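You operate a simulated robot arm through the tools that you are given. There is no shell and no other tool. Be economical: measure what you need, move in short steps, check, and stop when the job is done.

Carry out the task below with a simulated two-armed robot. There is one attempt and no reset: what you move stays moved.

Task
Pick up the oil bottle that says "WET" from the top of the long bench with one hand, pass it to the other hand and put it on the slatted rack of the washer. Set down upright: oil bottle.

Only the result counts: the job must be done as asked and must still hold three seconds after the hand-in. Knocking over, shifting, dropping, spilling or breaking anything else fails it.

Robot
Two 7-joint arms with two-finger parallel grippers on one trunk, on a base that drives. Base frame: it is fixed to the floor where the robot stands at the start and does not move with it; the origin is under the middle of the robot, x ahead of it, y to its left, z up. Lengths are in mm, angles in rad, forces in N, time in s.
The left shoulder is at the start at [70, 177, 1195], the right one opposite. With the tool pointing down near the work surface each hand reaches from about 300 to 740 mm from the robot's upright axis, wherever it stands, measured 20 degrees to its own side. Places, roughly: slatted rack of the washer [3000, -100, 900]. Payload 3.43 kg a hand.
The TCP of each hand is the grasp point between the finger pads, 30 mm short of the fingertips. In the tool frame z runs along the fingers and y along their closing line. The gripper opens to 94 mm. The fingers are 28 mm wide and 10 mm thick; the gripper's body (50 by 96 mm) begins 55 mm behind the TCP.
Orientation is that of the tool frame in the base frame, as a unit quaternion [x, y, z, w]. With the fingers straight down and closing along the base's y, the tool's x points along the base's -x, its y along +y and its z along -z.

Tools
- The arms move only by the tool nudge_tool. It takes "left_deltas", "right_deltas" or both (then of equal length, played together; a hand with none holds still); each is a list that holds one entry, the list of rows, each a list of 7 numbers: the shift along the tool's x, y, z in mm, then the turn, a rotation vector about the tool's x, y, z in rad, then the opening in per cent of the stroke, from 0 (shut) to 100 (fully open). In form: [[[tx, ty, tz, wx, wy, wz, jaw], ...]]. A call has 1 to 8 rows; each row shifts and turns the commanded pose from where the row before left it, along the tool's axes as they then stand. Each row takes 0.2 s and may step no farther than 50 mm and 0.15 rad from the row before; otherwise, or with a gripper value out of range, the whole call is refused. A pose out of reach is approached as far as the arm can. The call stops where the force on the tool passes 40 N (or 10 N more than at its start, if that is more) or the arm is blocked; 0.2 s more then pass. The fingers move at their own pace (about 153 mm/s each) and stop on an object; they squeeze with about 21 N. The grip force told is the motor's: it shows also when the fingers shut on nothing. Time passes only in rows, and 0.2 s behind the last, so rows that do not move let the fingers close. The reply holds the time, the measured pose of the TCP, the force on the tool along the base axes, the opening and the grip force, in the units named above and with some noise, with the torque about the TCP (base axes, N m) and any sound that the robot's microphone picked up.
- Cameras (640 x 400 px; columns grow to the right, rows downward): "scene" is now at [132.4, -13.4, 1504.6]; the picture's right is [-0.17, -0.99, -0.00], its down [-0.64, 0.11, -0.76] and it looks along [0.75, -0.13, -0.65] (base axes); focal length 272 px, centre (320, 200). "left" rides on the left gripper at [76, -14, -103] in its tool frame; the picture's right is [0.18, 0.98, 0.00], its down [-0.75, 0.14, -0.64] and it looks along [-0.63, 0.12, 0.77] (tool axes); focal length 243 px, centre (320, 200). "right" rides on the right gripper at [76, 14, -103] in its tool frame; the picture's right is [-0.18, 0.98, 0.00], its down [-0.75, -0.14, -0.64] and it looks along [-0.63, -0.12, 0.77] (tool axes); focal length 243 px, centre (320, 200). There is no depth. A picture from a camera that has moved, and an enlarged one, comes with that camera's place and axes in the base frame and with its lens.
- camera(camera): a new picture of that camera. The clock stands still meanwhile.
- move_column(by): slides the trunk up (or, below 0, down) by that many mm; the arms and the scene camera ride with it, the base frame stays. It gives what a move gives, with no picture.
- base_move(legs): drives the robot by 1 to 6 legs, each [ahead, turn to the left] in mm and rad, along the robot's own axes; the way and the turn of a leg run together, so that a leg with both is an arc; at most 1500 mm and 3.142 rad a leg. The arms and the cameras ride along, it lands a little off, and it stops where it bumps. It gives what a move gives.
- pan_tilt(pan, tilt): turns the head with the scene camera to pan (to the left, within 1.501 rad either way) and tilt (down, from -0.506 to 1.204), counted from straight ahead of the robot. It gives what a move gives.
- zoom(camera, box): a new picture of the part [left, top, right, bottom] of that camera's present view, enlarged. The clock stands still meanwhile.
- sign_off(): hands the job in; it is judged then, once.

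Go step by step. Nothing tells you exact positions but the pictures and the camera data: compare them with the known pose of the tool, close in by small moves and look again before you grip or let go. The budget is 120 turns and 88 pictures, counting those below and the enlarged ones. Unless the task says otherwise, let go and move clear before handing in, and close with one line.

The tools are called after ">>>" as a command line: name --argument value ..., lists and objects as JSON in quotes. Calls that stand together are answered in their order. nudge_tool: Moves the arms, as the interface text tells. Its arguments: {"type":"object","properties":{"left_deltas":{"type":"array","items":{"type":"array","items":{"type":"array","items":{"type":"number"}}}},"right_deltas":{"type":"array","items":{"type":"array","items":{"type":"array","items":{"type":"number"}}}}},"required":[]} The other tools are called the same way: move_column (by) slides the trunk up or down; base_move (legs) drives the base; pan_tilt (pan, tilt) turns the head that bears the scene camera; camera (camera) takes a picture; zoom (camera, box) takes an enlarged picture of a part of a camera's view; sign_off () hands the job in.

At the start:

```text
time_s: 0.0
left_ee_pos: [584.7, 49.5, 1163.8]
left_ee_rot: [0.0, 1.0, 0.0, 0.001]
left_force: [-0.7, -0.7, 0.7]
left_wrist_torque: [0.01, 0.02, 0.01]
left_width: 93.8
left_finger_force: 0.1
right_ee_pos: [400.1, -322.2, 999.4]
right_ee_rot: [0.001, 1.0, 0.0, 0.0]
right_force: [-0.2, 0.2, -0.7]
right_wrist_torque: [-0.02, 0.0, 0.0]
right_width: 93.8
right_finger_force: 0.1
trunk travel left (down, up): [-775.0, 65.0]
robot x, y, heading: [1.4, -1.9, 0.002]
head pan, tilt: [-0.171, 0.714]
```

scene: 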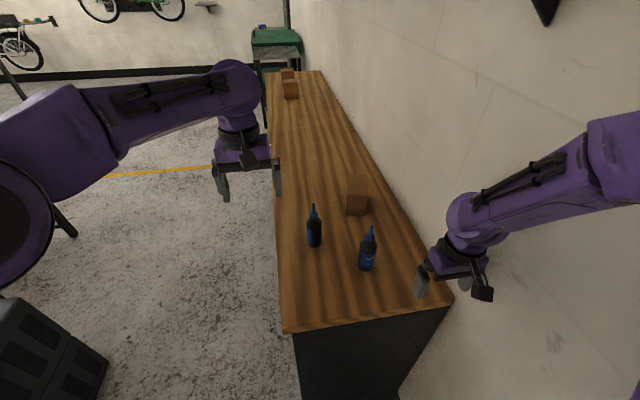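
right: 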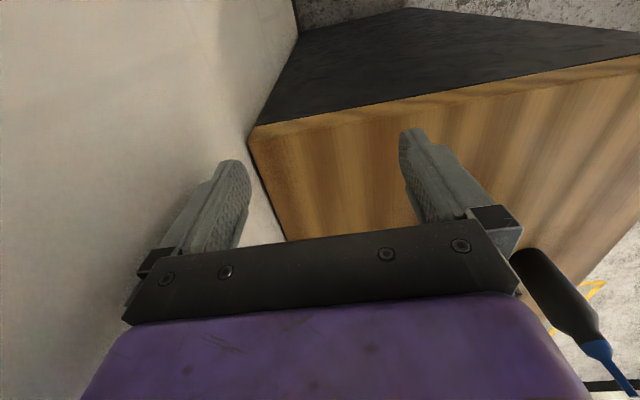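
left: 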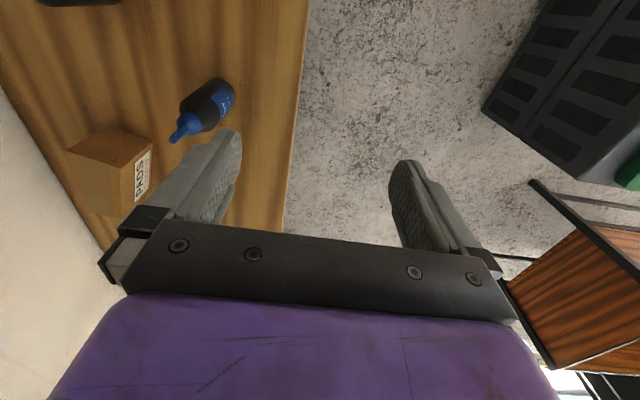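

I see two dark bottles on the long bench ahead, plus a carton; I need to read the labels first.

>>> zoom --camera "scene" --box '[280, 160, 440, 290]'

>>> zoom --camera "left" --box '[120, 40, 300, 160]'

>>> zoom --camera "scene" --box '[230, 10, 350, 110]'

```text
3.08 times, centred on (360, 225) of scene
camera zoom: at [132.4, -13.4, 1504.6], right [-0.17, -0.99, 0.0], down [-0.64, 0.11, -0.76], along [0.75, -0.13, -0.65], focal length 836 px, centre (197, 123)
```

zoom: 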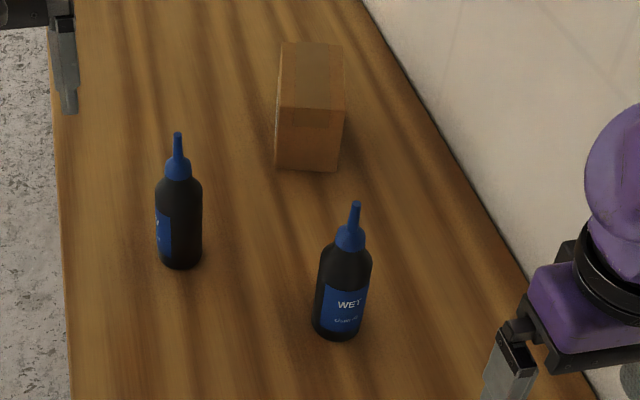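

```text
3.33 times, centred on (210, 100) of left
camera zoom: at [508.9, 33.4, 1267.1], right [-0.18, 0.98, 0.0], down [0.75, 0.14, 0.64], along [0.63, 0.12, -0.77], focal length 809 px, centre (687, 533)
```

zoom: 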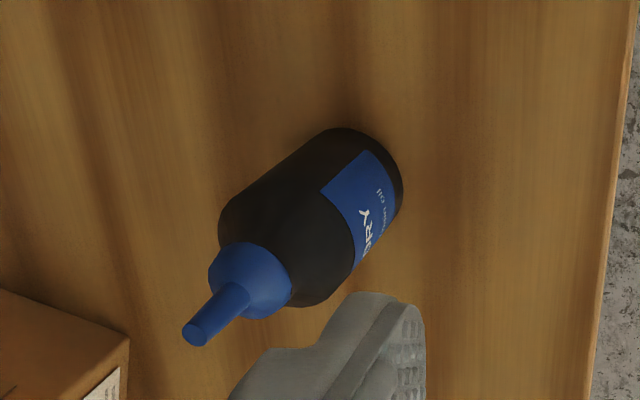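

```text
4.00 times, centred on (290, 60) of scene
camera zoom: at [132.4, -13.4, 1504.6], right [-0.17, -0.99, 0.0], down [-0.64, 0.11, -0.76], along [0.75, -0.13, -0.65], focal length 1086 px, centre (440, 760)
```

zoom: 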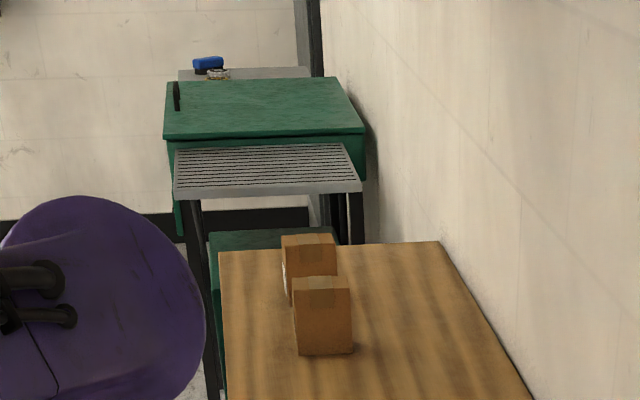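

The bottle reading "WET" is the near right one. Triangulating puts it at about (541, -206) with its base at z≈900 and tip at ≈1055. I'll bring the right hand to a pre-grasp behind it, tilted 45°.

>>> nudge_tool --right_deltas '[[[0, 0, -40, 0, 0, 0, 100], [0, 0, -40, 0, 0, 0, 100], [-10, 29, 0, 0, 0, 0, 100], [-10, 29, 0, 0, 0, 0, 100], [-10, 29, 0, 0, 0, 0, 100], [-10, 29, 0, 0, 0, 0, 100]]]'

>>> nudge_tool --right_deltas '[[[0, 0, 0, 0, -0.131, 0, 100], [0, 0, 0, 0, -0.131, 0, 100], [0, 0, 0, 0, -0.131, 0, 100], [0, 0, 0, 0, -0.131, 0, 100], [0, 0, 0, 0, -0.131, 0, 100], [0, 0, 0, 0, -0.131, 0, 100]]]'

>>> camera --camera "right"

>>> camera --camera "scene"

```text
time_s: 1.4
left_ee_pos: [585.0, 49.2, 1162.9]
left_ee_rot: [0.001, 1.0, -0.001, 0.0]
left_force: [-0.2, -0.6, 1.1]
left_wrist_torque: [0.02, 0.04, 0.01]
left_width: 93.7
left_finger_force: 0.1
right_ee_pos: [440.6, -203.4, 1079.4]
right_ee_rot: [0.0, 1.0, -0.001, -0.001]
right_force: [0.3, 0.6, 0.1]
right_wrist_torque: [0.01, 0.01, 0.04]
right_width: 94.0
right_finger_force: 0.1
trunk travel left (down, up): [-775.0, 65.0]
robot x, y, heading: [1.6, -2.5, 0.001]
head pan, tilt: [-0.171, 0.714]
```

```text
time_s: 2.8
left_ee_pos: [555.9, 105.3, 1130.4]
left_ee_rot: [-0.009, 0.998, -0.021, -0.052]
left_force: [-0.7, 1.2, 1.3]
left_wrist_torque: [-0.13, -0.03, 0.01]
left_width: 93.9
left_finger_force: 0.1
right_ee_pos: [454.9, -100.7, 1079.8]
right_ee_rot: [-0.09, 0.94, -0.017, 0.328]
right_force: [0.5, 1.1, 3.1]
right_wrist_torque: [-0.11, 0.09, 0.01]
right_width: 93.9
right_finger_force: 0.2
right hand out of reach, approached as far as the arm can: row 2, 6
trunk travel left (down, up): [-775.0, 65.0]
robot x, y, heading: [11.8, 0.3, 0.037]
head pan, tilt: [-0.171, 0.714]
stopped in row 6 (right hand): the arm was blocked; the commanded pose is now the measured one
```

```text
81 pictures are left
camera right: at [330.6, -104.4, 1113.3], right [-0.02, 1.0, 0.03], down [0.21, -0.02, 0.98], along [0.98, 0.02, -0.21], focal length 243 px, centre (320, 200)
```

right: 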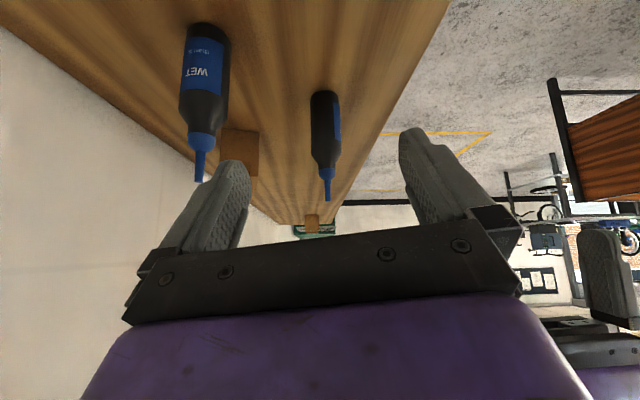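

```text
80 pictures are left
camera scene: at [133.3, 186.4, 1506.8], right [-0.13, -0.98, 0.13], down [-0.64, -0.01, -0.77], along [0.75, -0.18, -0.63], focal length 272 px, centre (320, 200)
```

scene: 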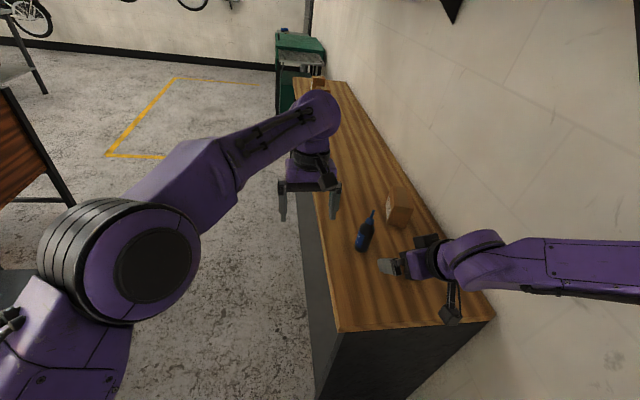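

The right elbow pushed against the wall and the robot leans. I'll back that motion out at once.

>>> nudge_tool --right_deltas '[[[0, 0, 0, 0, 0.131, 0, 100], [0, 0, 0, 0, 0.131, 0, 100], [0, 0, 0, 0, 0.131, 0, 100], [0, 0, 0, 0, 0.131, 0, 100]]]'

>>> camera --camera "scene"

```text
time_s: 3.1
left_ee_pos: [560.3, 140.6, 1087.5]
left_ee_rot: [-0.075, 0.988, -0.041, -0.128]
left_force: [6.1, 1.4, -3.0]
left_wrist_torque: [-0.05, 0.55, 0.02]
left_width: 94.0
left_finger_force: 0.0
right_ee_pos: [515.0, -183.1, 1092.5]
right_ee_rot: [-0.071, 0.931, -0.175, 0.311]
right_force: [5.3, -13.5, -1.6]
right_wrist_torque: [0.79, 0.27, 0.56]
right_width: 94.5
right_finger_force: 0.0
trunk travel left (down, up): [-775.0, 65.0]
robot x, y, heading: [28.5, 3.2, 0.121]
head pan, tilt: [-0.171, 0.714]
stopped in row 1 (left hand): the arm was blocked; the commanded pose is now the measured one
```

```text
79 pictures are left
camera scene: at [139.1, 223.1, 1503.9], right [-0.05, -0.99, 0.15], down [-0.64, -0.08, -0.76], along [0.77, -0.13, -0.63], focal length 272 px, centre (320, 200)
```

scene: 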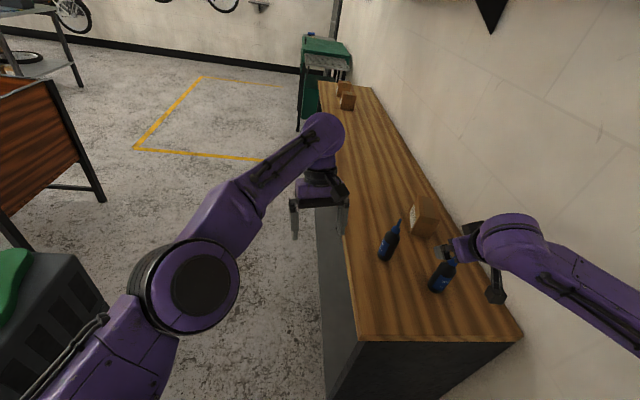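

The base is still rocking back. I'll keep untwisting the right hand while pulling it up and away from the bottle.

>>> nudge_tool --right_deltas '[[[0, 0, -30, 0, 0.131, 0, 100], [0, 0, -30, 0, 0.131, 0, 100], [0, 0, -20, 0, 0.131, 0, 100], [0, 0, 0, 0, 0.131, 0, 100], [0, 0, 0, 0, 0, 0, 100], [0, 0, 0, 0, 0, 0, 100]]]'

>>> camera --camera "scene"

```text
time_s: 3.4
left_ee_pos: [581.8, 187.8, 1103.3]
left_ee_rot: [-0.153, 0.978, -0.046, -0.132]
left_force: [-13.9, 36.1, -40.5]
left_wrist_torque: [-2.52, 0.07, 0.68]
left_width: 94.2
left_finger_force: 0.1
right_ee_pos: [527.0, -298.0, 1069.6]
right_ee_rot: [0.052, 0.942, -0.147, 0.296]
right_force: [0.5, 5.3, 0.7]
right_wrist_torque: [-0.29, 0.16, -0.23]
right_width: 94.2
right_finger_force: 0.1
trunk travel left (down, up): [-775.0, 65.0]
robot x, y, heading: [51.4, 5.5, 0.183]
head pan, tilt: [-0.171, 0.714]
stopped in row 1 (left hand): the arm was blocked; the commanded pose is now the measured one
```

```text
78 pictures are left
camera scene: at [145.2, 203.4, 1504.6], right [0.02, -0.99, 0.13], down [-0.63, -0.11, -0.77], along [0.77, -0.07, -0.63], focal length 272 px, centre (320, 200)
```

scene: 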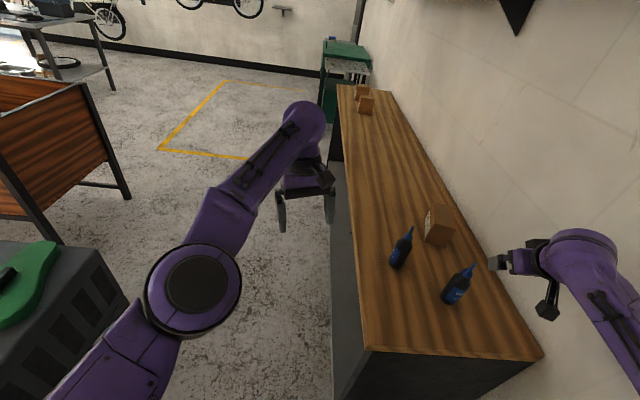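

The bottles still stand and the robot is swinging upright. I'll hold still and let it settle.

>>> nudge_tool --right_deltas '[[[0, 0, 0, 0, 0, 0, 100], [0, 0, 0, 0, 0, 0, 100], [0, 0, 0, 0, 0, 0, 100], [0, 0, 0, 0, 0, 0, 100]]]'

>>> camera --camera "scene"

```text
time_s: 3.7
left_ee_pos: [600.5, 251.9, 1052.1]
left_ee_rot: [-0.222, 0.973, 0.005, -0.07]
left_force: [5.1, 1.0, 4.6]
left_wrist_torque: [-0.15, 0.27, 0.04]
left_width: 94.2
left_finger_force: 0.1
right_ee_pos: [544.7, -345.2, 1063.5]
right_ee_rot: [0.109, 0.929, -0.099, 0.34]
right_force: [-84.6, 86.1, 30.6]
right_wrist_torque: [-0.58, 0.25, -2.69]
right_width: 65.9
right_finger_force: 0.1
trunk travel left (down, up): [-775.0, 65.0]
robot x, y, heading: [72.1, 10.5, 0.259]
head pan, tilt: [-0.171, 0.714]
stopped in row 1 (right hand): the arm was blocked; the commanded pose is now the measured one
```

```text
77 pictures are left
camera scene: at [133.2, 204.2, 1509.4], right [0.09, -0.99, 0.12], down [-0.61, -0.15, -0.77], along [0.78, 0.0, -0.62], focal length 272 px, centre (320, 200)
```

scene: 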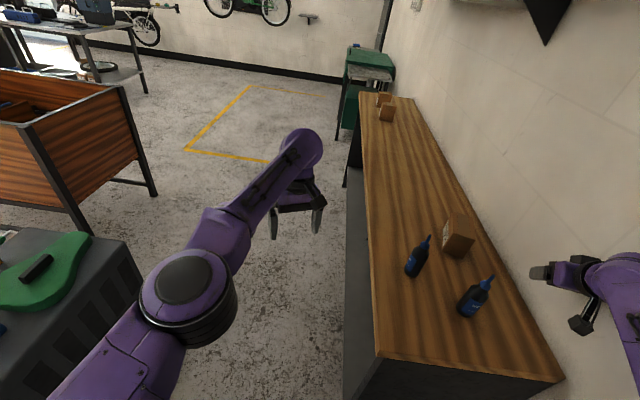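

Now the right fingers touch the wall while the robot leans. I'll move the right hand away from the wall and up.

>>> nudge_tool --right_deltas '[[[0, 30, -20, 0, 0, 0, 100], [0, 30, -20, 0, 0, 0, 100], [0, 20, -20, 0, 0, 0, 100]]]'

>>> camera --camera "scene"

```text
time_s: 4.0
left_ee_pos: [581.6, 288.6, 986.2]
left_ee_rot: [-0.285, 0.949, 0.082, -0.109]
left_force: [21.4, -55.8, 37.0]
left_wrist_torque: [3.53, 0.47, -1.46]
left_width: 93.8
left_finger_force: 0.0
right_ee_pos: [625.5, -350.5, 1051.1]
right_ee_rot: [0.089, 0.923, -0.049, 0.372]
right_force: [-38.0, 52.7, 12.5]
right_wrist_torque: [-0.83, -0.56, -0.93]
right_width: 57.5
right_finger_force: 0.0
trunk travel left (down, up): [-775.0, 65.0]
robot x, y, heading: [100.4, 21.5, 0.395]
head pan, tilt: [-0.171, 0.714]
stopped in row 1 (left hand): the force on the tool passed its limit at 68 N (the readings are from after the stop); the commanded pose is now the measured one
```

```text
76 pictures are left
camera scene: at [153.0, 192.1, 1509.4], right [0.22, -0.97, 0.1], down [-0.6, -0.21, -0.77], along [0.77, 0.11, -0.63], focal length 272 px, centre (320, 200)
```

scene: 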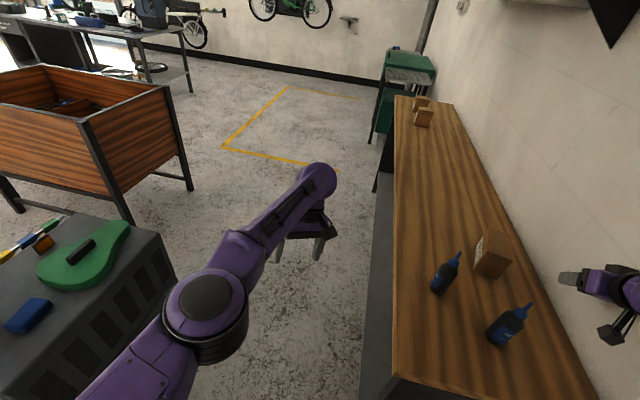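

The robot keeps yawing slowly with the right finger on the wall. I'll raise the trunk so the right hand clears the bottles before freeing it.

>>> move_column --by 65

>>> camera --camera "scene"

```text
time_s: 4.4
left_ee_pos: [633.7, 304.3, 940.1]
left_ee_rot: [-0.323, 0.94, -0.046, -0.097]
left_force: [-17.3, -9.9, -33.6]
left_wrist_torque: [0.1, -0.97, -0.6]
left_width: 93.8
left_finger_force: 0.1
right_ee_pos: [716.6, -347.3, 1020.0]
right_ee_rot: [0.05, 0.923, -0.008, 0.382]
right_force: [18.3, 46.8, 17.6]
right_wrist_torque: [-1.33, -0.05, 1.21]
right_width: 65.7
right_finger_force: 0.1
trunk travel left (down, up): [-776.0, 64.0]
robot x, y, heading: [124.9, 36.1, 0.491]
head pan, tilt: [-0.171, 0.714]
stopped: the arm was blocked; the commanded pose is now the measured one
```

```text
75 pictures are left
camera scene: at [208.1, 195.8, 1505.8], right [0.32, -0.95, 0.08], down [-0.6, -0.26, -0.75], along [0.73, 0.19, -0.65], focal length 272 px, centre (320, 200)
```

scene: 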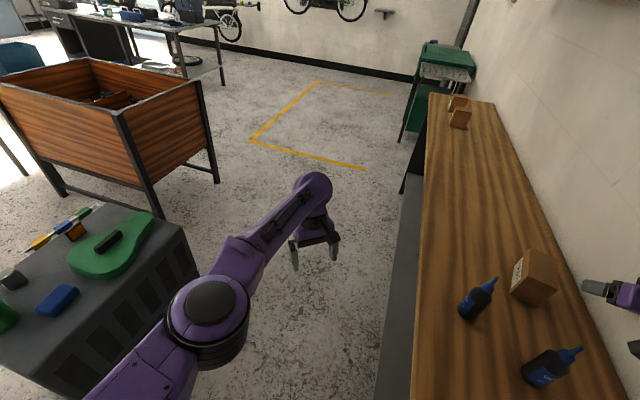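

The lean is easing, but the robot still turns and the right hand nears the carton. I'll lift the right hand and pull it off the wall, and lift the sagging left hand.

>>> nudge_tool --right_deltas '[[[-25, 10, -35, 0, 0, 0, 60], [-25, 10, -35, 0, 0, 0, 60], [-25, 0, -35, 0, 0, 0, 60]]]' --left_deltas '[[[0, 0, -30, 0, 0, 0, 100], [0, 0, -30, 0, 0, 0, 100], [0, 0, -30, 0, 0, 0, 100]]]'

>>> camera --camera "scene"

>>> camera --camera "right"

```text
time_s: 4.6
left_ee_pos: [592.9, 340.9, 961.6]
left_ee_rot: [-0.383, 0.914, 0.061, -0.114]
left_force: [-1.4, 12.0, -8.0]
left_wrist_torque: [-0.84, 0.09, 0.14]
left_width: 94.2
left_finger_force: 0.0
left hand out of reach, approached as far as the arm can: row 1
right_ee_pos: [737.4, -340.7, 1022.8]
right_ee_rot: [0.019, 0.912, 0.031, 0.409]
right_force: [0.4, 1.8, 0.1]
right_wrist_torque: [-0.04, 0.01, -0.04]
right_width: 56.3
right_finger_force: 0.0
trunk travel left (down, up): [-776.0, 64.0]
robot x, y, heading: [127.4, 36.3, 0.515]
head pan, tilt: [-0.171, 0.714]
stopped in row 1 (left hand): the force on the tool passed its limit at 79 N (the readings are from after the stop); the commanded pose is now the measured one
```

```text
74 pictures are left
camera scene: at [183.1, 192.6, 1507.4], right [0.33, -0.94, 0.08], down [-0.58, -0.27, -0.77], along [0.74, 0.21, -0.64], focal length 272 px, centre (320, 200)
```

scene: 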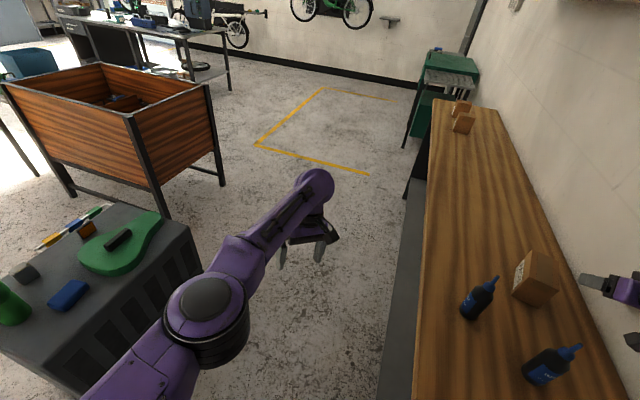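

```text
73 pictures are left
camera right: at [611.3, -327.7, 1034.8], right [0.13, 0.97, 0.21], down [0.02, -0.21, 0.98], along [0.99, -0.12, -0.05], focal length 243 px, centre (320, 200)
```

right: 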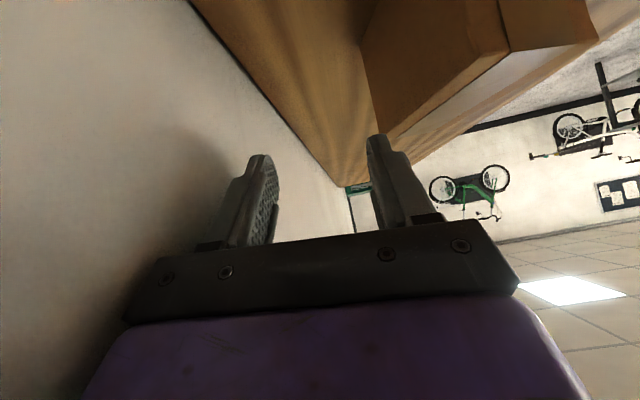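

The right hand hangs free between the wall and the carton. I'll raise it gently with small steps.

>>> nudge_tool --right_deltas '[[[-7, 0, -13, 0, 0, 0, 60], [-7, 0, -13, 0, 0, 0, 60], [-7, 0, -13, 0, 0, 0, 60], [-7, 0, -13, 0, 0, 0, 60], [-7, 0, -13, 0, 0, 0, 60], [-7, 0, -13, 0, 0, 0, 60]]]'

>>> camera --camera "scene"

```text
time_s: 4.9
left_ee_pos: [610.1, 379.1, 998.7]
left_ee_rot: [-0.407, 0.905, 0.107, -0.053]
left_force: [-16.5, -50.4, -24.4]
left_wrist_torque: [4.29, -0.62, -1.16]
left_width: 94.0
left_finger_force: 0.0
right_ee_pos: [783.2, -317.4, 1017.9]
right_ee_rot: [-0.006, 0.902, 0.086, 0.423]
right_force: [5.2, -11.7, -4.3]
right_wrist_torque: [0.71, 0.1, 0.77]
right_width: 56.3
right_finger_force: 0.2
trunk travel left (down, up): [-776.0, 64.0]
robot x, y, heading: [132.2, 39.2, 0.534]
head pan, tilt: [-0.171, 0.714]
stopped in row 1 (right hand): the arm was blocked; the commanded pose is now the measured one
```

```text
72 pictures are left
camera scene: at [191.4, 199.2, 1508.6], right [0.35, -0.93, 0.08], down [-0.58, -0.29, -0.76], along [0.73, 0.22, -0.64], focal length 272 px, centre (320, 200)
```

scene: 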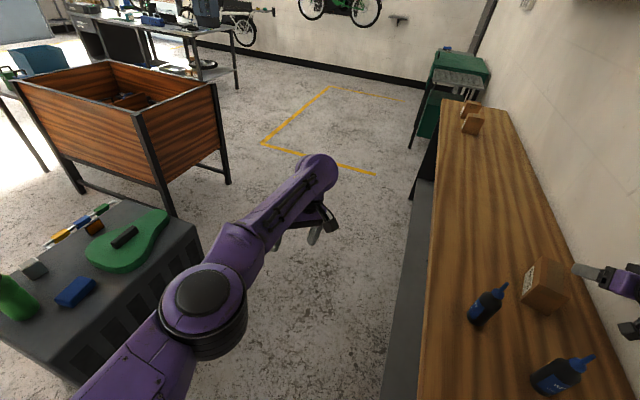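

The motion is slowing; I'll hold once more so the arms settle before the next step.

>>> nudge_tool --left_deltas '[[[0, 0, 0, 0, 0, 0, 100], [0, 0, 0, 0, 0, 0, 100], [0, 0, 0, 0, 0, 0, 100], [0, 0, 0, 0, 0, 0, 100]]]'

>>> camera --camera "scene"

>>> camera --camera "left"

```text
time_s: 5.2
left_ee_pos: [592.7, 444.2, 1038.2]
left_ee_rot: [-0.454, 0.859, 0.232, -0.043]
left_force: [0.0, -2.1, 0.3]
left_wrist_torque: [0.19, 0.05, -0.04]
left_width: 93.9
left_finger_force: 0.1
right_ee_pos: [818.1, -293.1, 1016.6]
right_ee_rot: [-0.04, 0.889, 0.139, 0.435]
right_force: [-0.6, -0.2, -0.7]
right_wrist_torque: [0.03, -0.02, -0.01]
right_width: 56.5
right_finger_force: 0.0
trunk travel left (down, up): [-776.0, 64.0]
robot x, y, heading: [127.5, 33.7, 0.543]
head pan, tilt: [-0.171, 0.714]
stopped in row 1 (left hand): the force on the tool passed its limit at 80 N (the readings are from after the stop); the commanded pose is now the measured one
```

```text
71 pictures are left
camera scene: at [196.3, 197.3, 1508.5], right [0.36, -0.93, 0.08], down [-0.58, -0.29, -0.76], along [0.73, 0.23, -0.65], focal length 272 px, centre (320, 200)
```

scene: 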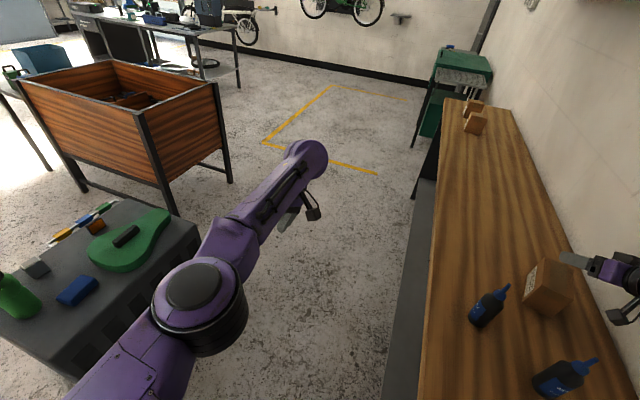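

```text
70 pictures are left
camera left: at [587.7, 339.7, 1113.2], right [-0.85, 0.32, 0.41], down [0.52, 0.44, 0.74], along [0.06, 0.84, -0.54], focal length 243 px, centre (320, 200)
```

left: 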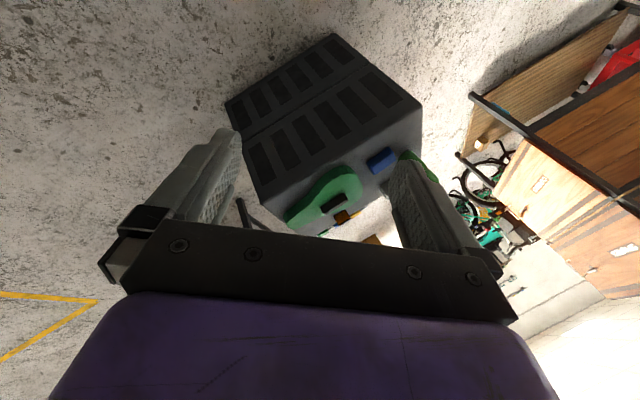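

The arms seem to drift at each stop because the body is leaning. Before any base motion I'll check how close the right hand is to the carton.

>>> camera --camera "right"

>>> zoom --camera "scene" --box '[480, 220, 640, 400]'

```text
69 pictures are left
camera right: at [690.7, -306.1, 1020.7], right [-0.08, 0.93, 0.35], down [0.0, -0.35, 0.94], along [1.0, 0.07, 0.02], focal length 243 px, centre (320, 200)
```

right: 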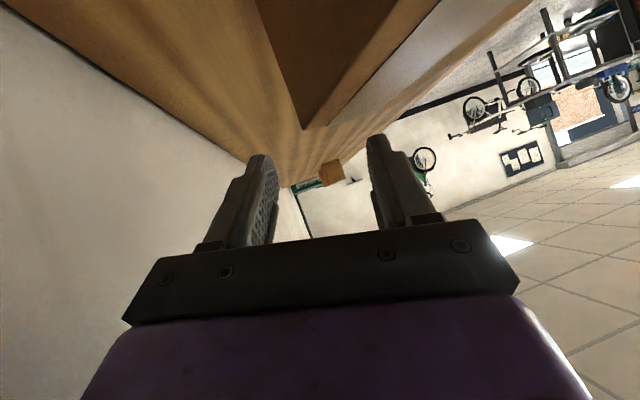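

```text
2.22 times, centred on (560, 310) of scene
camera zoom: at [196.3, 197.3, 1508.5], right [0.36, -0.93, 0.08], down [-0.58, -0.29, -0.76], along [0.73, 0.23, -0.65], focal length 604 px, centre (-213, -44)
```

zoom: 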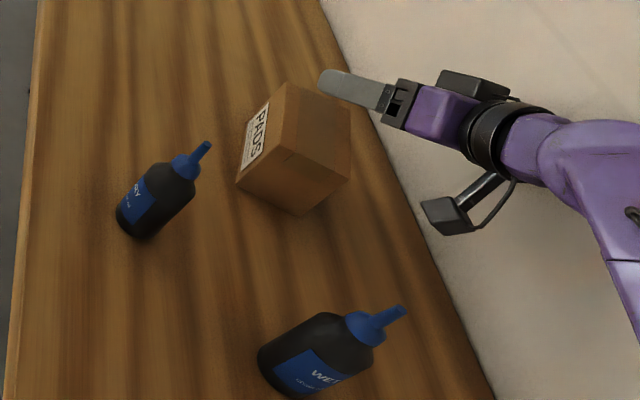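

The hand appears to be just above the carton's top. I'll turn the head right to see what the right elbow is touching.

>>> pan_tilt --pan -1.1 --tilt 0.6

>>> camera --camera "scene"

```text
time_s: 6.5
left_ee_pos: [597.5, 423.4, 1007.4]
left_ee_rot: [-0.348, 0.913, 0.203, -0.067]
left_force: [17.6, -57.2, -57.6]
left_wrist_torque: [4.0, 2.01, -1.12]
left_width: 94.0
left_finger_force: 0.1
right_ee_pos: [818.9, -296.2, 1015.4]
right_ee_rot: [-0.038, 0.892, 0.132, 0.431]
right_force: [-0.4, -0.3, -0.6]
right_wrist_torque: [0.02, -0.04, 0.0]
right_width: 56.3
right_finger_force: 0.1
trunk travel left (down, up): [-776.0, 64.0]
robot x, y, heading: [134.1, 36.1, 0.551]
head pan, tilt: [-1.1, 0.6]
```

```text
67 pictures are left
camera scene: at [196.4, 127.4, 1523.7], right [-0.52, -0.85, 0.04], down [-0.45, 0.23, -0.86], along [0.72, -0.47, -0.51], focal length 272 px, centre (320, 200)
```

scene: 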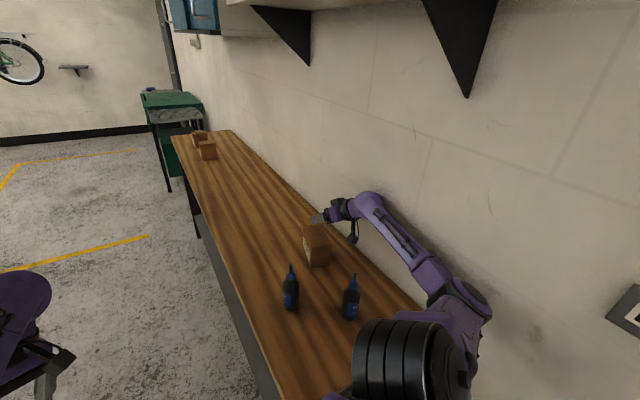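

The robot is nearly upright now and all objects still stand. I'll let more time pass with a head move and check the left side.

>>> pan_tilt --pan 0.6 --tilt 0.7

>>> camera --camera "scene"

```text
time_s: 8.2
left_ee_pos: [624.9, 430.4, 1049.5]
left_ee_rot: [-0.405, 0.903, 0.144, 0.009]
left_force: [23.1, -15.6, 43.1]
left_wrist_torque: [-0.08, 1.07, 0.34]
left_width: 94.1
left_finger_force: 0.0
right_ee_pos: [818.4, -296.5, 1012.7]
right_ee_rot: [-0.041, 0.891, 0.13, 0.433]
right_force: [0.8, -1.0, -0.5]
right_wrist_torque: [0.08, 0.07, 0.09]
right_width: 56.3
right_finger_force: 0.0
trunk travel left (down, up): [-776.0, 64.0]
robot x, y, heading: [128.2, 40.1, 0.556]
head pan, tilt: [0.6, 0.7]
```

```text
66 pictures are left
camera scene: at [156.5, 251.6, 1501.5], right [0.91, -0.4, 0.06], down [-0.24, -0.65, -0.73], along [0.33, 0.65, -0.68], focal length 272 px, centre (320, 200)
```

scene: 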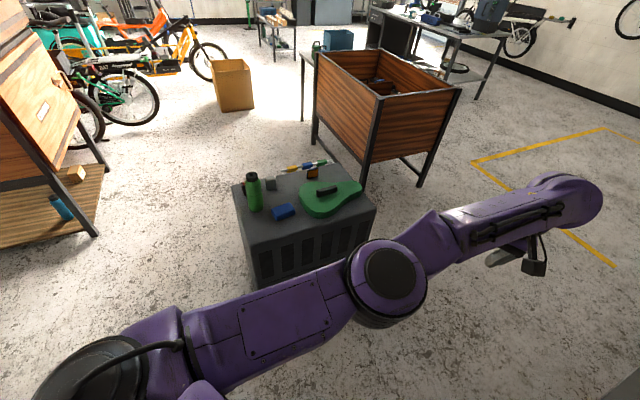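

The lean is static (~0.08 rad). By my estimate the right elbow props against the wall at about (361, -400, 1060). Straightening the right arm forward along the clear strip should draw the elbow in, so I'll try a short step of that.

>>> nudge_tool --right_deltas '[[[-33, -5, 25, 0, 0, 0, 60], [-33, -5, 25, 0, 0, 0, 60], [-33, -5, 25, 0, 0, 0, 60]]]'

>>> pan_tilt --pan -1.1 --tilt 0.7

>>> camera --camera "scene"

```text
time_s: 8.4
left_ee_pos: [600.9, 454.9, 1071.8]
left_ee_rot: [-0.547, 0.81, 0.207, 0.051]
left_force: [44.5, -44.4, 60.8]
left_wrist_torque: [0.87, 1.87, 0.11]
left_width: 94.4
left_finger_force: 0.1
right_ee_pos: [840.7, -272.8, 1016.6]
right_ee_rot: [-0.072, 0.876, 0.183, 0.44]
right_force: [2.9, -2.1, 0.5]
right_wrist_torque: [0.12, 0.1, 0.19]
right_width: 56.6
right_finger_force: 0.0
trunk travel left (down, up): [-776.0, 64.0]
robot x, y, heading: [124.9, 40.1, 0.569]
head pan, tilt: [0.6, 0.7]
stopped in row 1 (left hand): the force on the tool passed its limit at 87 N (the readings are from after the stop); the commanded pose is now the measured one
```

```text
time_s: 10.2
left_ee_pos: [620.3, 382.1, 1021.3]
left_ee_rot: [-0.451, 0.879, 0.153, 0.037]
left_force: [26.1, -4.6, -11.7]
left_wrist_torque: [-0.29, 1.51, 1.2]
left_width: 93.9
left_finger_force: 0.0
right_ee_pos: [844.5, -274.7, 1014.9]
right_ee_rot: [-0.067, 0.877, 0.18, 0.44]
right_force: [-0.3, 1.3, -1.0]
right_wrist_torque: [-0.06, -0.04, -0.08]
right_width: 56.4
right_finger_force: 0.0
trunk travel left (down, up): [-776.0, 64.0]
robot x, y, heading: [129.6, 44.1, 0.565]
head pan, tilt: [-1.1, 0.7]
```

```text
65 pictures are left
camera scene: at [185.8, 129.4, 1514.4], right [-0.51, -0.86, 0.04], down [-0.53, 0.27, -0.81], along [0.68, -0.43, -0.59], focal length 272 px, centre (320, 200)
```

scene: 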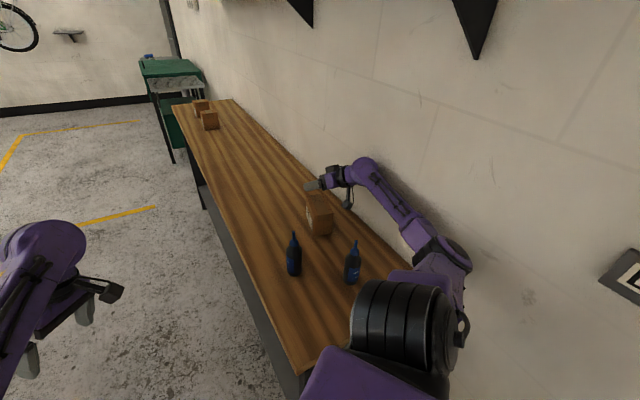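

All objects are still fine. I'll raise the trunk so the right arm gains clearance above the bottles and carton before moving away from the wall.

>>> move_column --by 62

```text
time_s: 10.5
left_ee_pos: [606.1, 441.6, 1056.2]
left_ee_rot: [-0.49, 0.844, 0.211, 0.052]
left_force: [-0.2, -1.0, 0.1]
left_wrist_torque: [0.06, 0.01, -0.03]
left_width: 94.0
left_finger_force: 0.0
right_ee_pos: [860.3, -254.0, 1008.5]
right_ee_rot: [-0.117, 0.866, 0.222, 0.432]
right_force: [-0.7, -0.4, 0.5]
right_wrist_torque: [-0.02, 0.03, -0.01]
right_width: 56.1
right_finger_force: 0.2
trunk travel left (down, up): [-779.0, 61.0]
robot x, y, heading: [131.8, 42.4, 0.58]
head pan, tilt: [-1.1, 0.7]
stopped: the force on the tool passed its limit at 64 N (the readings are from after the stop); the commanded pose is now the measured one
```

The left arm's shaking is aborting each call, so I'll bring the left hand back toward a comfortable straight-down pose first.

>>> nudge_tool --left_deltas '[[[20, -10, -10, 0.1, 0.1, 0, 100], [10, -5, -5, 0.1, 0.1, 0, 100], [0, 0, 0, 0.1, 0.1, 0, 100], [0, 0, 0, 0, 0, 0, 100]]]'

>>> nudge_tool --left_deltas '[[[0, 0, 0, 0.05, 0.05, 0, 100], [0, 0, 0, 0.05, 0.05, 0, 100], [0, 0, 0, 0, 0, 0, 100]]]'

```text
time_s: 10.8
left_ee_pos: [601.8, 452.3, 1048.4]
left_ee_rot: [-0.519, 0.827, 0.211, 0.037]
left_force: [0.2, -0.8, -0.3]
left_wrist_torque: [0.11, 0.03, -0.01]
left_width: 94.0
left_finger_force: 0.0
right_ee_pos: [874.0, -237.7, 994.6]
right_ee_rot: [-0.175, 0.854, 0.255, 0.418]
right_force: [1.1, 0.1, 0.1]
right_wrist_torque: [-0.02, 0.02, 0.01]
right_width: 56.5
right_finger_force: 0.1
trunk travel left (down, up): [-779.0, 61.0]
robot x, y, heading: [126.0, 40.4, 0.585]
head pan, tilt: [-1.1, 0.7]
stopped in row 1 (right hand): the arm was blocked; the commanded pose is now the measured one
```

```text
time_s: 11.2
left_ee_pos: [578.2, 486.5, 1047.4]
left_ee_rot: [-0.562, 0.798, 0.216, 0.03]
left_force: [-1.6, 1.2, 0.4]
left_wrist_torque: [-0.07, -0.07, -0.01]
left_width: 93.9
left_finger_force: 0.1
right_ee_pos: [852.9, -229.2, 973.0]
right_ee_rot: [-0.251, 0.854, 0.253, 0.379]
right_force: [28.0, 13.7, 88.3]
right_wrist_torque: [-4.05, 3.45, 0.71]
right_width: 61.5
right_finger_force: 4.7
trunk travel left (down, up): [-779.0, 61.0]
robot x, y, heading: [133.3, 44.3, 0.607]
head pan, tilt: [-1.1, 0.7]
stopped in row 1 (right hand): the arm was blocked; the commanded pose is now the measured one
```

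The right hand drifted down and met something. I'll look before doing anything else.

>>> camera --camera "scene"

>>> camera --camera "right"

```text
64 pictures are left
camera scene: at [173.2, 136.1, 1520.2], right [-0.47, -0.88, 0.04], down [-0.53, 0.25, -0.81], along [0.7, -0.4, -0.58], focal length 272 px, centre (320, 200)
```

scene: 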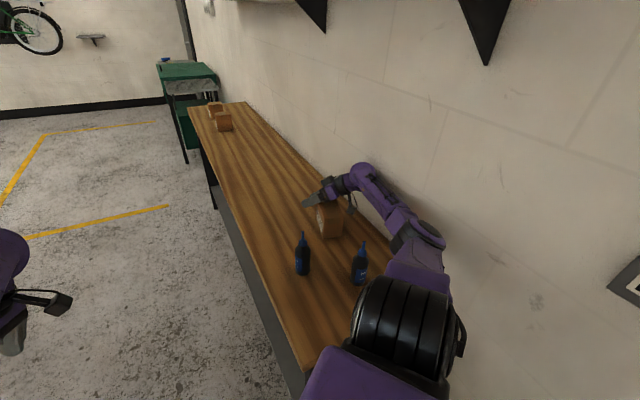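

```text
63 pictures are left
camera right: at [745.9, -300.2, 978.3], right [-0.5, 0.78, 0.38], down [0.2, -0.33, 0.92], along [0.84, 0.54, 0.01], focal length 243 px, centre (320, 200)
```

right: 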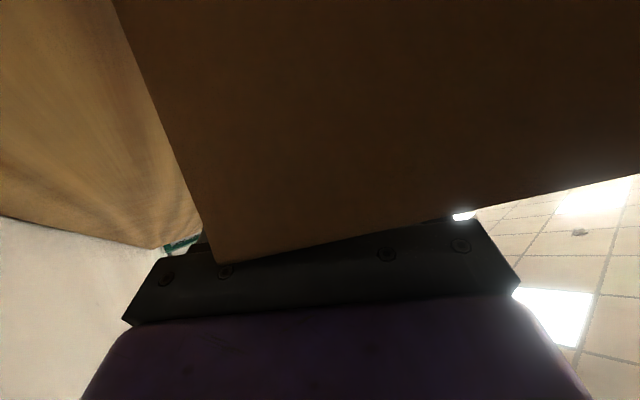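

The right hand presses on the carton, so I'll lift it straight up now.

>>> nudge_tool --right_deltas '[[[-32, 0, -36, 0, 0, 0, 60], [-32, 0, -36, 0, 0, 0, 60]]]'

>>> camera --camera "right"

```text
time_s: 11.5
left_ee_pos: [534.1, 488.1, 990.6]
left_ee_rot: [-0.473, 0.824, 0.312, -0.022]
left_force: [-22.0, 32.1, -2.9]
left_wrist_torque: [-0.84, -0.93, 0.24]
left_width: 94.0
left_finger_force: 0.0
right_ee_pos: [846.5, -210.1, 978.5]
right_ee_rot: [-0.314, 0.822, 0.29, 0.376]
right_force: [-10.0, -23.8, 55.3]
right_wrist_torque: [-2.99, 1.13, 0.04]
right_width: 56.4
right_finger_force: 0.2
trunk travel left (down, up): [-779.0, 61.0]
robot x, y, heading: [141.9, 47.6, 0.651]
head pan, tilt: [-1.1, 0.7]
stopped in row 1 (right hand): the arm was blocked; the commanded pose is now the measured one
```

```text
62 pictures are left
camera right: at [751.9, -298.6, 977.0], right [-0.62, 0.68, 0.38], down [0.22, -0.32, 0.92], along [0.75, 0.66, 0.05], focal length 243 px, centre (320, 200)
```

right: 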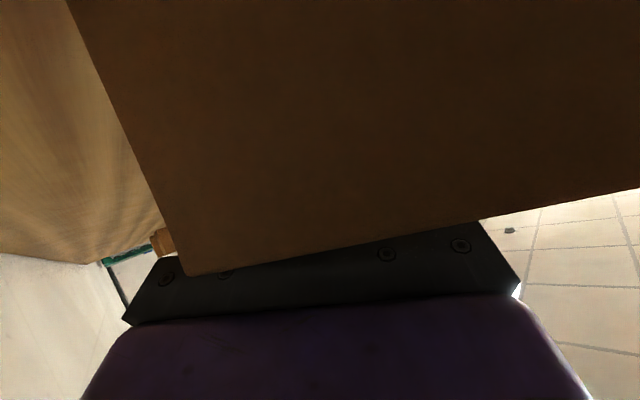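

I need to know why the base leans; I'll tilt the head down to look at the base and bench corner.

>>> pan_tilt --pan -0.6 --tilt 1.2

>>> camera --camera "scene"

```text
time_s: 12.4
left_ee_pos: [539.2, 518.8, 1017.1]
left_ee_rot: [-0.453, 0.811, 0.37, -0.029]
left_force: [-50.9, 34.3, -46.4]
left_wrist_torque: [-0.6, -0.3, -1.99]
left_width: 94.0
left_finger_force: 0.0
right_ee_pos: [866.4, -211.5, 984.9]
right_ee_rot: [-0.313, 0.811, 0.3, 0.394]
right_force: [-2.5, 0.9, 2.0]
right_wrist_torque: [-0.15, -0.06, -0.15]
right_width: 56.3
right_finger_force: 0.1
trunk travel left (down, up): [-779.0, 61.0]
robot x, y, heading: [135.1, 43.4, 0.658]
head pan, tilt: [-0.6, 1.201]
```

```text
61 pictures are left
camera scene: at [165.9, 171.1, 1476.9], right [0.06, -1.0, 0.06], down [-0.91, -0.08, -0.4], along [0.4, -0.04, -0.92], focal length 272 px, centre (320, 200)
```

scene: 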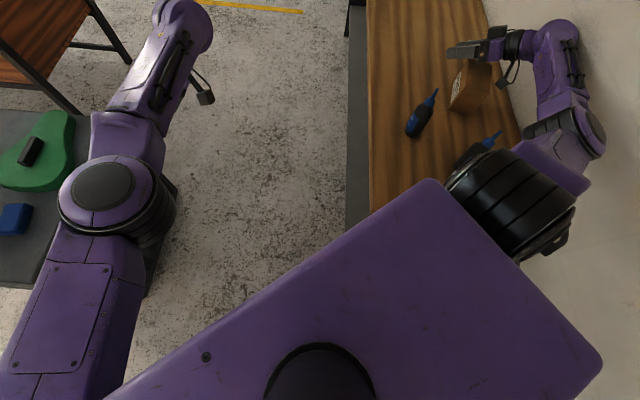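

The right elbow does press on the wall near x≈545, and the bottles still stand. The right hand now hangs free over the carton, so I'll keep lifting it.

>>> nudge_tool --right_deltas '[[[-34, 9, -34, 0, 0, 0, 60], [-34, 9, -34, 0, 0, 0, 60], [-20, 5, -20, 0, 0, 0, 60]]]'

>>> nudge_tool --right_deltas '[[[-34, 9, -34, 0, 0, 0, 60], [-34, 9, -34, 0, 0, 0, 60], [-20, 5, -20, 0, 0, 0, 60]]]'

```text
time_s: 12.8
left_ee_pos: [544.4, 506.8, 995.2]
left_ee_rot: [-0.556, 0.794, 0.244, -0.023]
left_force: [12.0, -54.7, -65.5]
left_wrist_torque: [5.14, 2.27, -1.51]
left_width: 94.0
left_finger_force: 0.1
right_ee_pos: [885.8, -194.8, 1022.0]
right_ee_rot: [-0.367, 0.77, 0.323, 0.41]
right_force: [1.5, 11.4, 3.7]
right_wrist_torque: [-0.68, 0.21, -0.27]
right_width: 56.5
right_finger_force: 0.0
trunk travel left (down, up): [-779.0, 61.0]
robot x, y, heading: [144.6, 53.8, 0.737]
head pan, tilt: [-0.6, 1.201]
stopped in row 1 (right hand): the arm was blocked; the commanded pose is now the measured one
```

```text
time_s: 13.1
left_ee_pos: [495.2, 592.4, 995.4]
left_ee_rot: [-0.656, 0.691, 0.298, -0.06]
left_force: [16.1, -9.5, 49.8]
left_wrist_torque: [-0.98, -1.09, 0.25]
left_width: 94.2
left_finger_force: 0.2
right_ee_pos: [892.3, -195.2, 1059.1]
right_ee_rot: [-0.399, 0.733, 0.341, 0.433]
right_force: [4.5, -4.7, -4.0]
right_wrist_torque: [0.4, 0.02, 0.43]
right_width: 56.5
right_finger_force: 0.0
trunk travel left (down, up): [-779.0, 61.0]
robot x, y, heading: [144.0, 59.1, 0.772]
head pan, tilt: [-0.6, 1.201]
stopped in row 1 (right hand): the arm was blocked; the commanded pose is now the measured one
```

Lifting works: the right hand is at z≈1059 now. I'll continue upward and check the picture.

>>> nudge_tool --right_deltas '[[[-34, 9, -34, 0, 0, 0, 60], [-34, 9, -34, 0, 0, 0, 60], [-20, 5, -20, 0, 0, 0, 60]]]'

>>> camera --camera "scene"

```text
time_s: 13.4
left_ee_pos: [516.5, 651.2, 1096.1]
left_ee_rot: [0.71, -0.642, -0.285, -0.042]
left_force: [-48.9, 33.8, -18.4]
left_wrist_torque: [-0.67, -1.76, -0.2]
left_width: 93.9
left_finger_force: 0.1
right_ee_pos: [892.4, -189.8, 1066.0]
right_ee_rot: [-0.412, 0.713, 0.358, 0.44]
right_force: [-3.7, 2.9, 1.8]
right_wrist_torque: [-0.1, -0.04, -0.26]
right_width: 56.3
right_finger_force: 0.1
trunk travel left (down, up): [-779.0, 61.0]
robot x, y, heading: [141.8, 57.3, 0.812]
head pan, tilt: [-0.6, 1.201]
stopped in row 1 (left hand): the arm was blocked; the commanded pose is now the measured one
```

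```text
60 pictures are left
camera scene: at [206.3, 222.6, 1479.0], right [0.21, -0.97, 0.08], down [-0.9, -0.22, -0.36], along [0.37, 0.0, -0.93], focal length 272 px, centre (320, 200)
```

scene: 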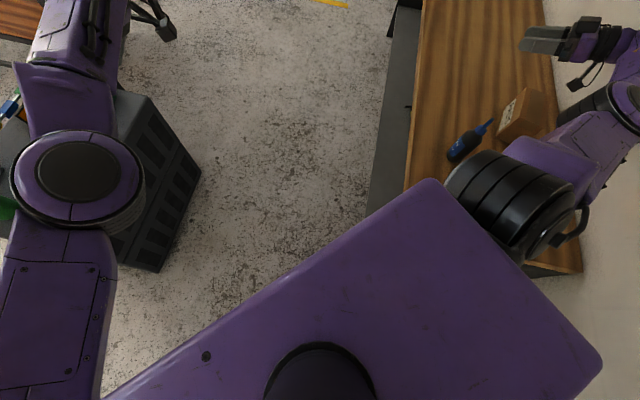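

The elbow seems clear of the wall now, yet the base still leans, probably wedged at the bench corner. I'll back the base off a short way.

>>> base_move --legs '[[-100, 0]]'

>>> camera --camera "scene"

```text
time_s: 14.2
left_ee_pos: [408.2, 647.8, 1007.4]
left_ee_rot: [0.766, -0.508, -0.383, 0.097]
left_force: [-0.7, 12.7, -11.9]
left_wrist_torque: [-0.59, 0.46, 0.94]
left_width: 94.1
left_finger_force: 0.1
right_ee_pos: [853.7, -181.3, 1024.5]
right_ee_rot: [-0.368, 0.699, 0.397, 0.467]
right_force: [-0.7, 0.9, 1.3]
right_wrist_torque: [-0.07, 0.0, -0.09]
right_width: 56.3
right_finger_force: 0.0
trunk travel left (down, up): [-779.0, 61.0]
robot x, y, heading: [147.5, 75.1, 0.934]
head pan, tilt: [-0.6, 1.201]
stopped in leg 1: the robot was blocked; the commanded pose is now the measured one
```

```text
59 pictures are left
camera scene: at [188.7, 248.2, 1477.4], right [0.32, -0.94, 0.09], down [-0.87, -0.33, -0.36], along [0.37, 0.04, -0.93], focal length 272 px, centre (320, 200)
```

scene: 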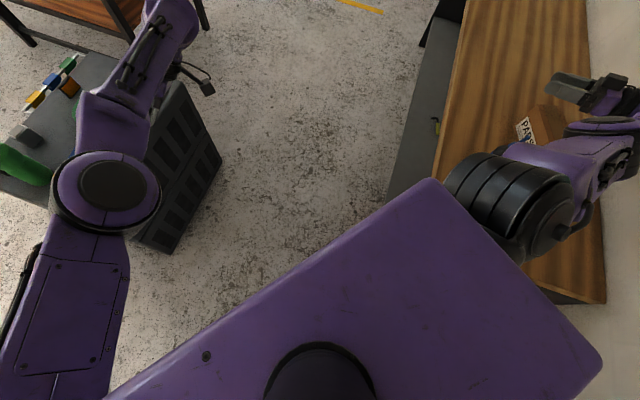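

The base refused to back up. I'll look down to the right side of the base to find what blocks it.

>>> pan_tilt --pan -1.45 --tilt 1.0

>>> camera --camera "scene"

```text
time_s: 15.3
left_ee_pos: [327.6, 745.6, 1073.9]
left_ee_rot: [0.804, -0.368, -0.463, 0.065]
left_force: [-4.3, 4.6, -1.9]
left_wrist_torque: [-0.1, -0.01, 0.15]
left_width: 94.0
left_finger_force: 0.0
right_ee_pos: [852.6, -182.2, 1014.2]
right_ee_rot: [-0.358, 0.698, 0.404, 0.47]
right_force: [-0.1, 0.3, -0.9]
right_wrist_torque: [0.01, -0.04, -0.03]
right_width: 56.3
right_finger_force: 0.1
trunk travel left (down, up): [-779.0, 61.0]
robot x, y, heading: [145.7, 74.0, 0.942]
head pan, tilt: [-1.45, 1.0]
```

```text
58 pictures are left
camera scene: at [205.7, 201.6, 1494.2], right [-0.49, -0.87, 0.06], down [-0.72, 0.36, -0.59], along [0.49, -0.33, -0.81], focal length 272 px, centre (320, 200)
```

scene: 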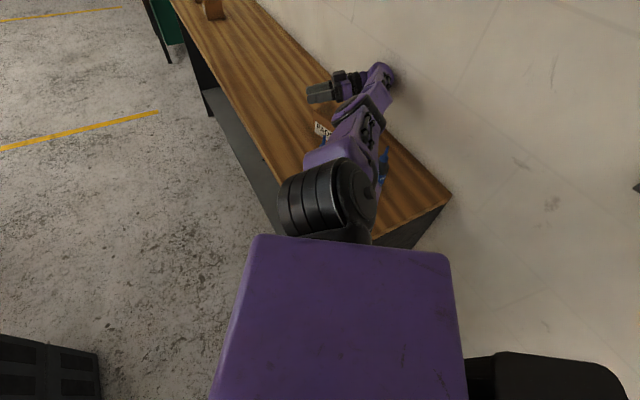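

The left arm has calmed. A black object shows at the lower right; I'll look at it more closely with the head tilted down.

>>> pan_tilt --pan -1.5 --tilt 1.2

>>> camera --camera "scene"

>>> camera --camera "left"

```text
time_s: 16.1
left_ee_pos: [343.8, 770.9, 1056.8]
left_ee_rot: [0.822, -0.349, -0.442, 0.087]
left_force: [3.8, -4.9, -0.4]
left_wrist_torque: [0.17, 0.14, -0.19]
left_width: 94.1
left_finger_force: 0.0
right_ee_pos: [865.1, -186.6, 1003.0]
right_ee_rot: [-0.355, 0.718, 0.392, 0.453]
right_force: [0.1, -0.3, 0.0]
right_wrist_torque: [-0.01, 0.01, -0.04]
right_width: 56.6
right_finger_force: 0.0
trunk travel left (down, up): [-779.0, 61.0]
robot x, y, heading: [143.4, 75.0, 0.938]
head pan, tilt: [-1.499, 1.201]
```

```text
57 pictures are left
camera scene: at [228.0, 225.8, 1480.0], right [-0.53, -0.84, 0.08], down [-0.79, 0.46, -0.41], along [0.3, -0.28, -0.91], focal length 272 px, centre (320, 200)
```

scene: 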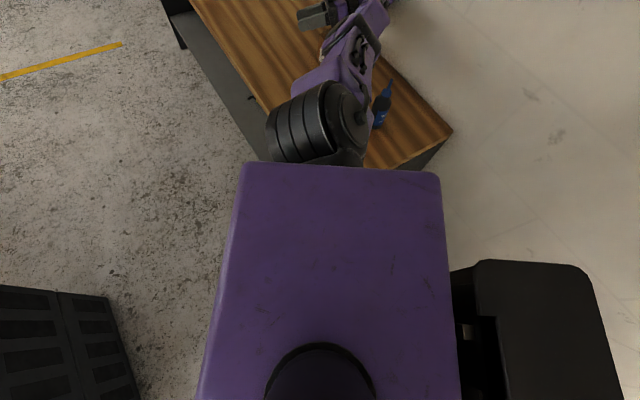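

```text
56 pictures are left
camera left: at [460.5, 713.3, 1060.8], right [-0.42, -0.85, 0.32], down [0.16, 0.28, 0.95], along [-0.89, 0.45, 0.02], focal length 243 px, centre (320, 200)
```

left: 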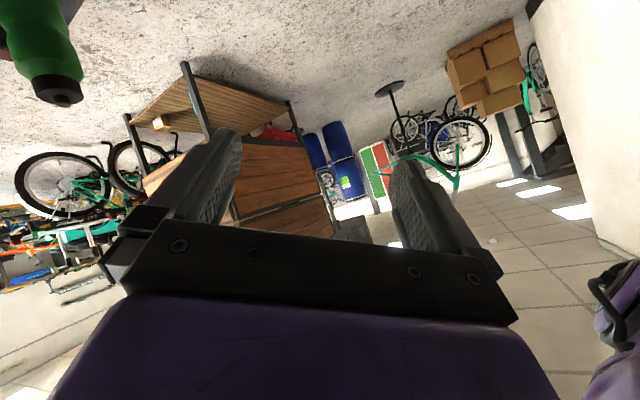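

The right hand now points at +y with its wrist behind it against the wall; that is what props the robot. The left is calm, so I'll move the right hand away from the wall (+y) and up.

>>> nudge_tool --right_deltas '[[[-16, 7, 16, 0, 0, 0, 60], [-16, 7, 16, 0, 0, 0, 60], [-16, 7, 16, 0, 0, 0, 60], [-16, 7, 16, 0, 0, 0, 60], [-16, 7, 16, 0, 0, 0, 60]]]'

>>> camera --camera "scene"

```text
time_s: 16.4
left_ee_pos: [381.4, 812.5, 1071.7]
left_ee_rot: [0.881, -0.27, -0.385, 0.053]
left_force: [0.6, 0.5, 1.5]
left_wrist_torque: [-0.06, 0.01, 0.06]
left_width: 94.2
left_finger_force: 0.0
right_ee_pos: [849.5, -182.9, 1000.1]
right_ee_rot: [-0.32, 0.689, 0.412, 0.502]
right_force: [5.6, -7.7, 127.0]
right_wrist_torque: [-7.62, 2.99, 0.79]
right_width: 56.5
right_finger_force: 0.2
right hand out of reach, approached as far as the arm can: row 1
trunk travel left (down, up): [-779.0, 61.0]
robot x, y, heading: [140.5, 78.3, 0.953]
head pan, tilt: [-1.499, 1.201]
stopped in row 1 (left hand): the arm was blocked; the commanded pose is now the measured one
```

```text
55 pictures are left
camera scene: at [275.8, 275.3, 1481.3], right [-0.52, -0.85, 0.13], down [-0.81, 0.44, -0.39], along [0.27, -0.31, -0.91], focal length 272 px, centre (320, 200)
```

scene: 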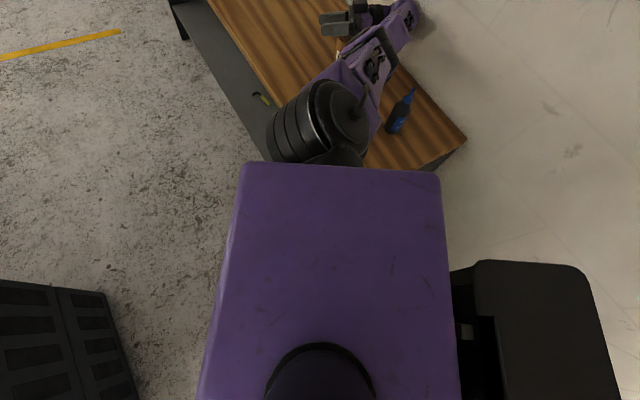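

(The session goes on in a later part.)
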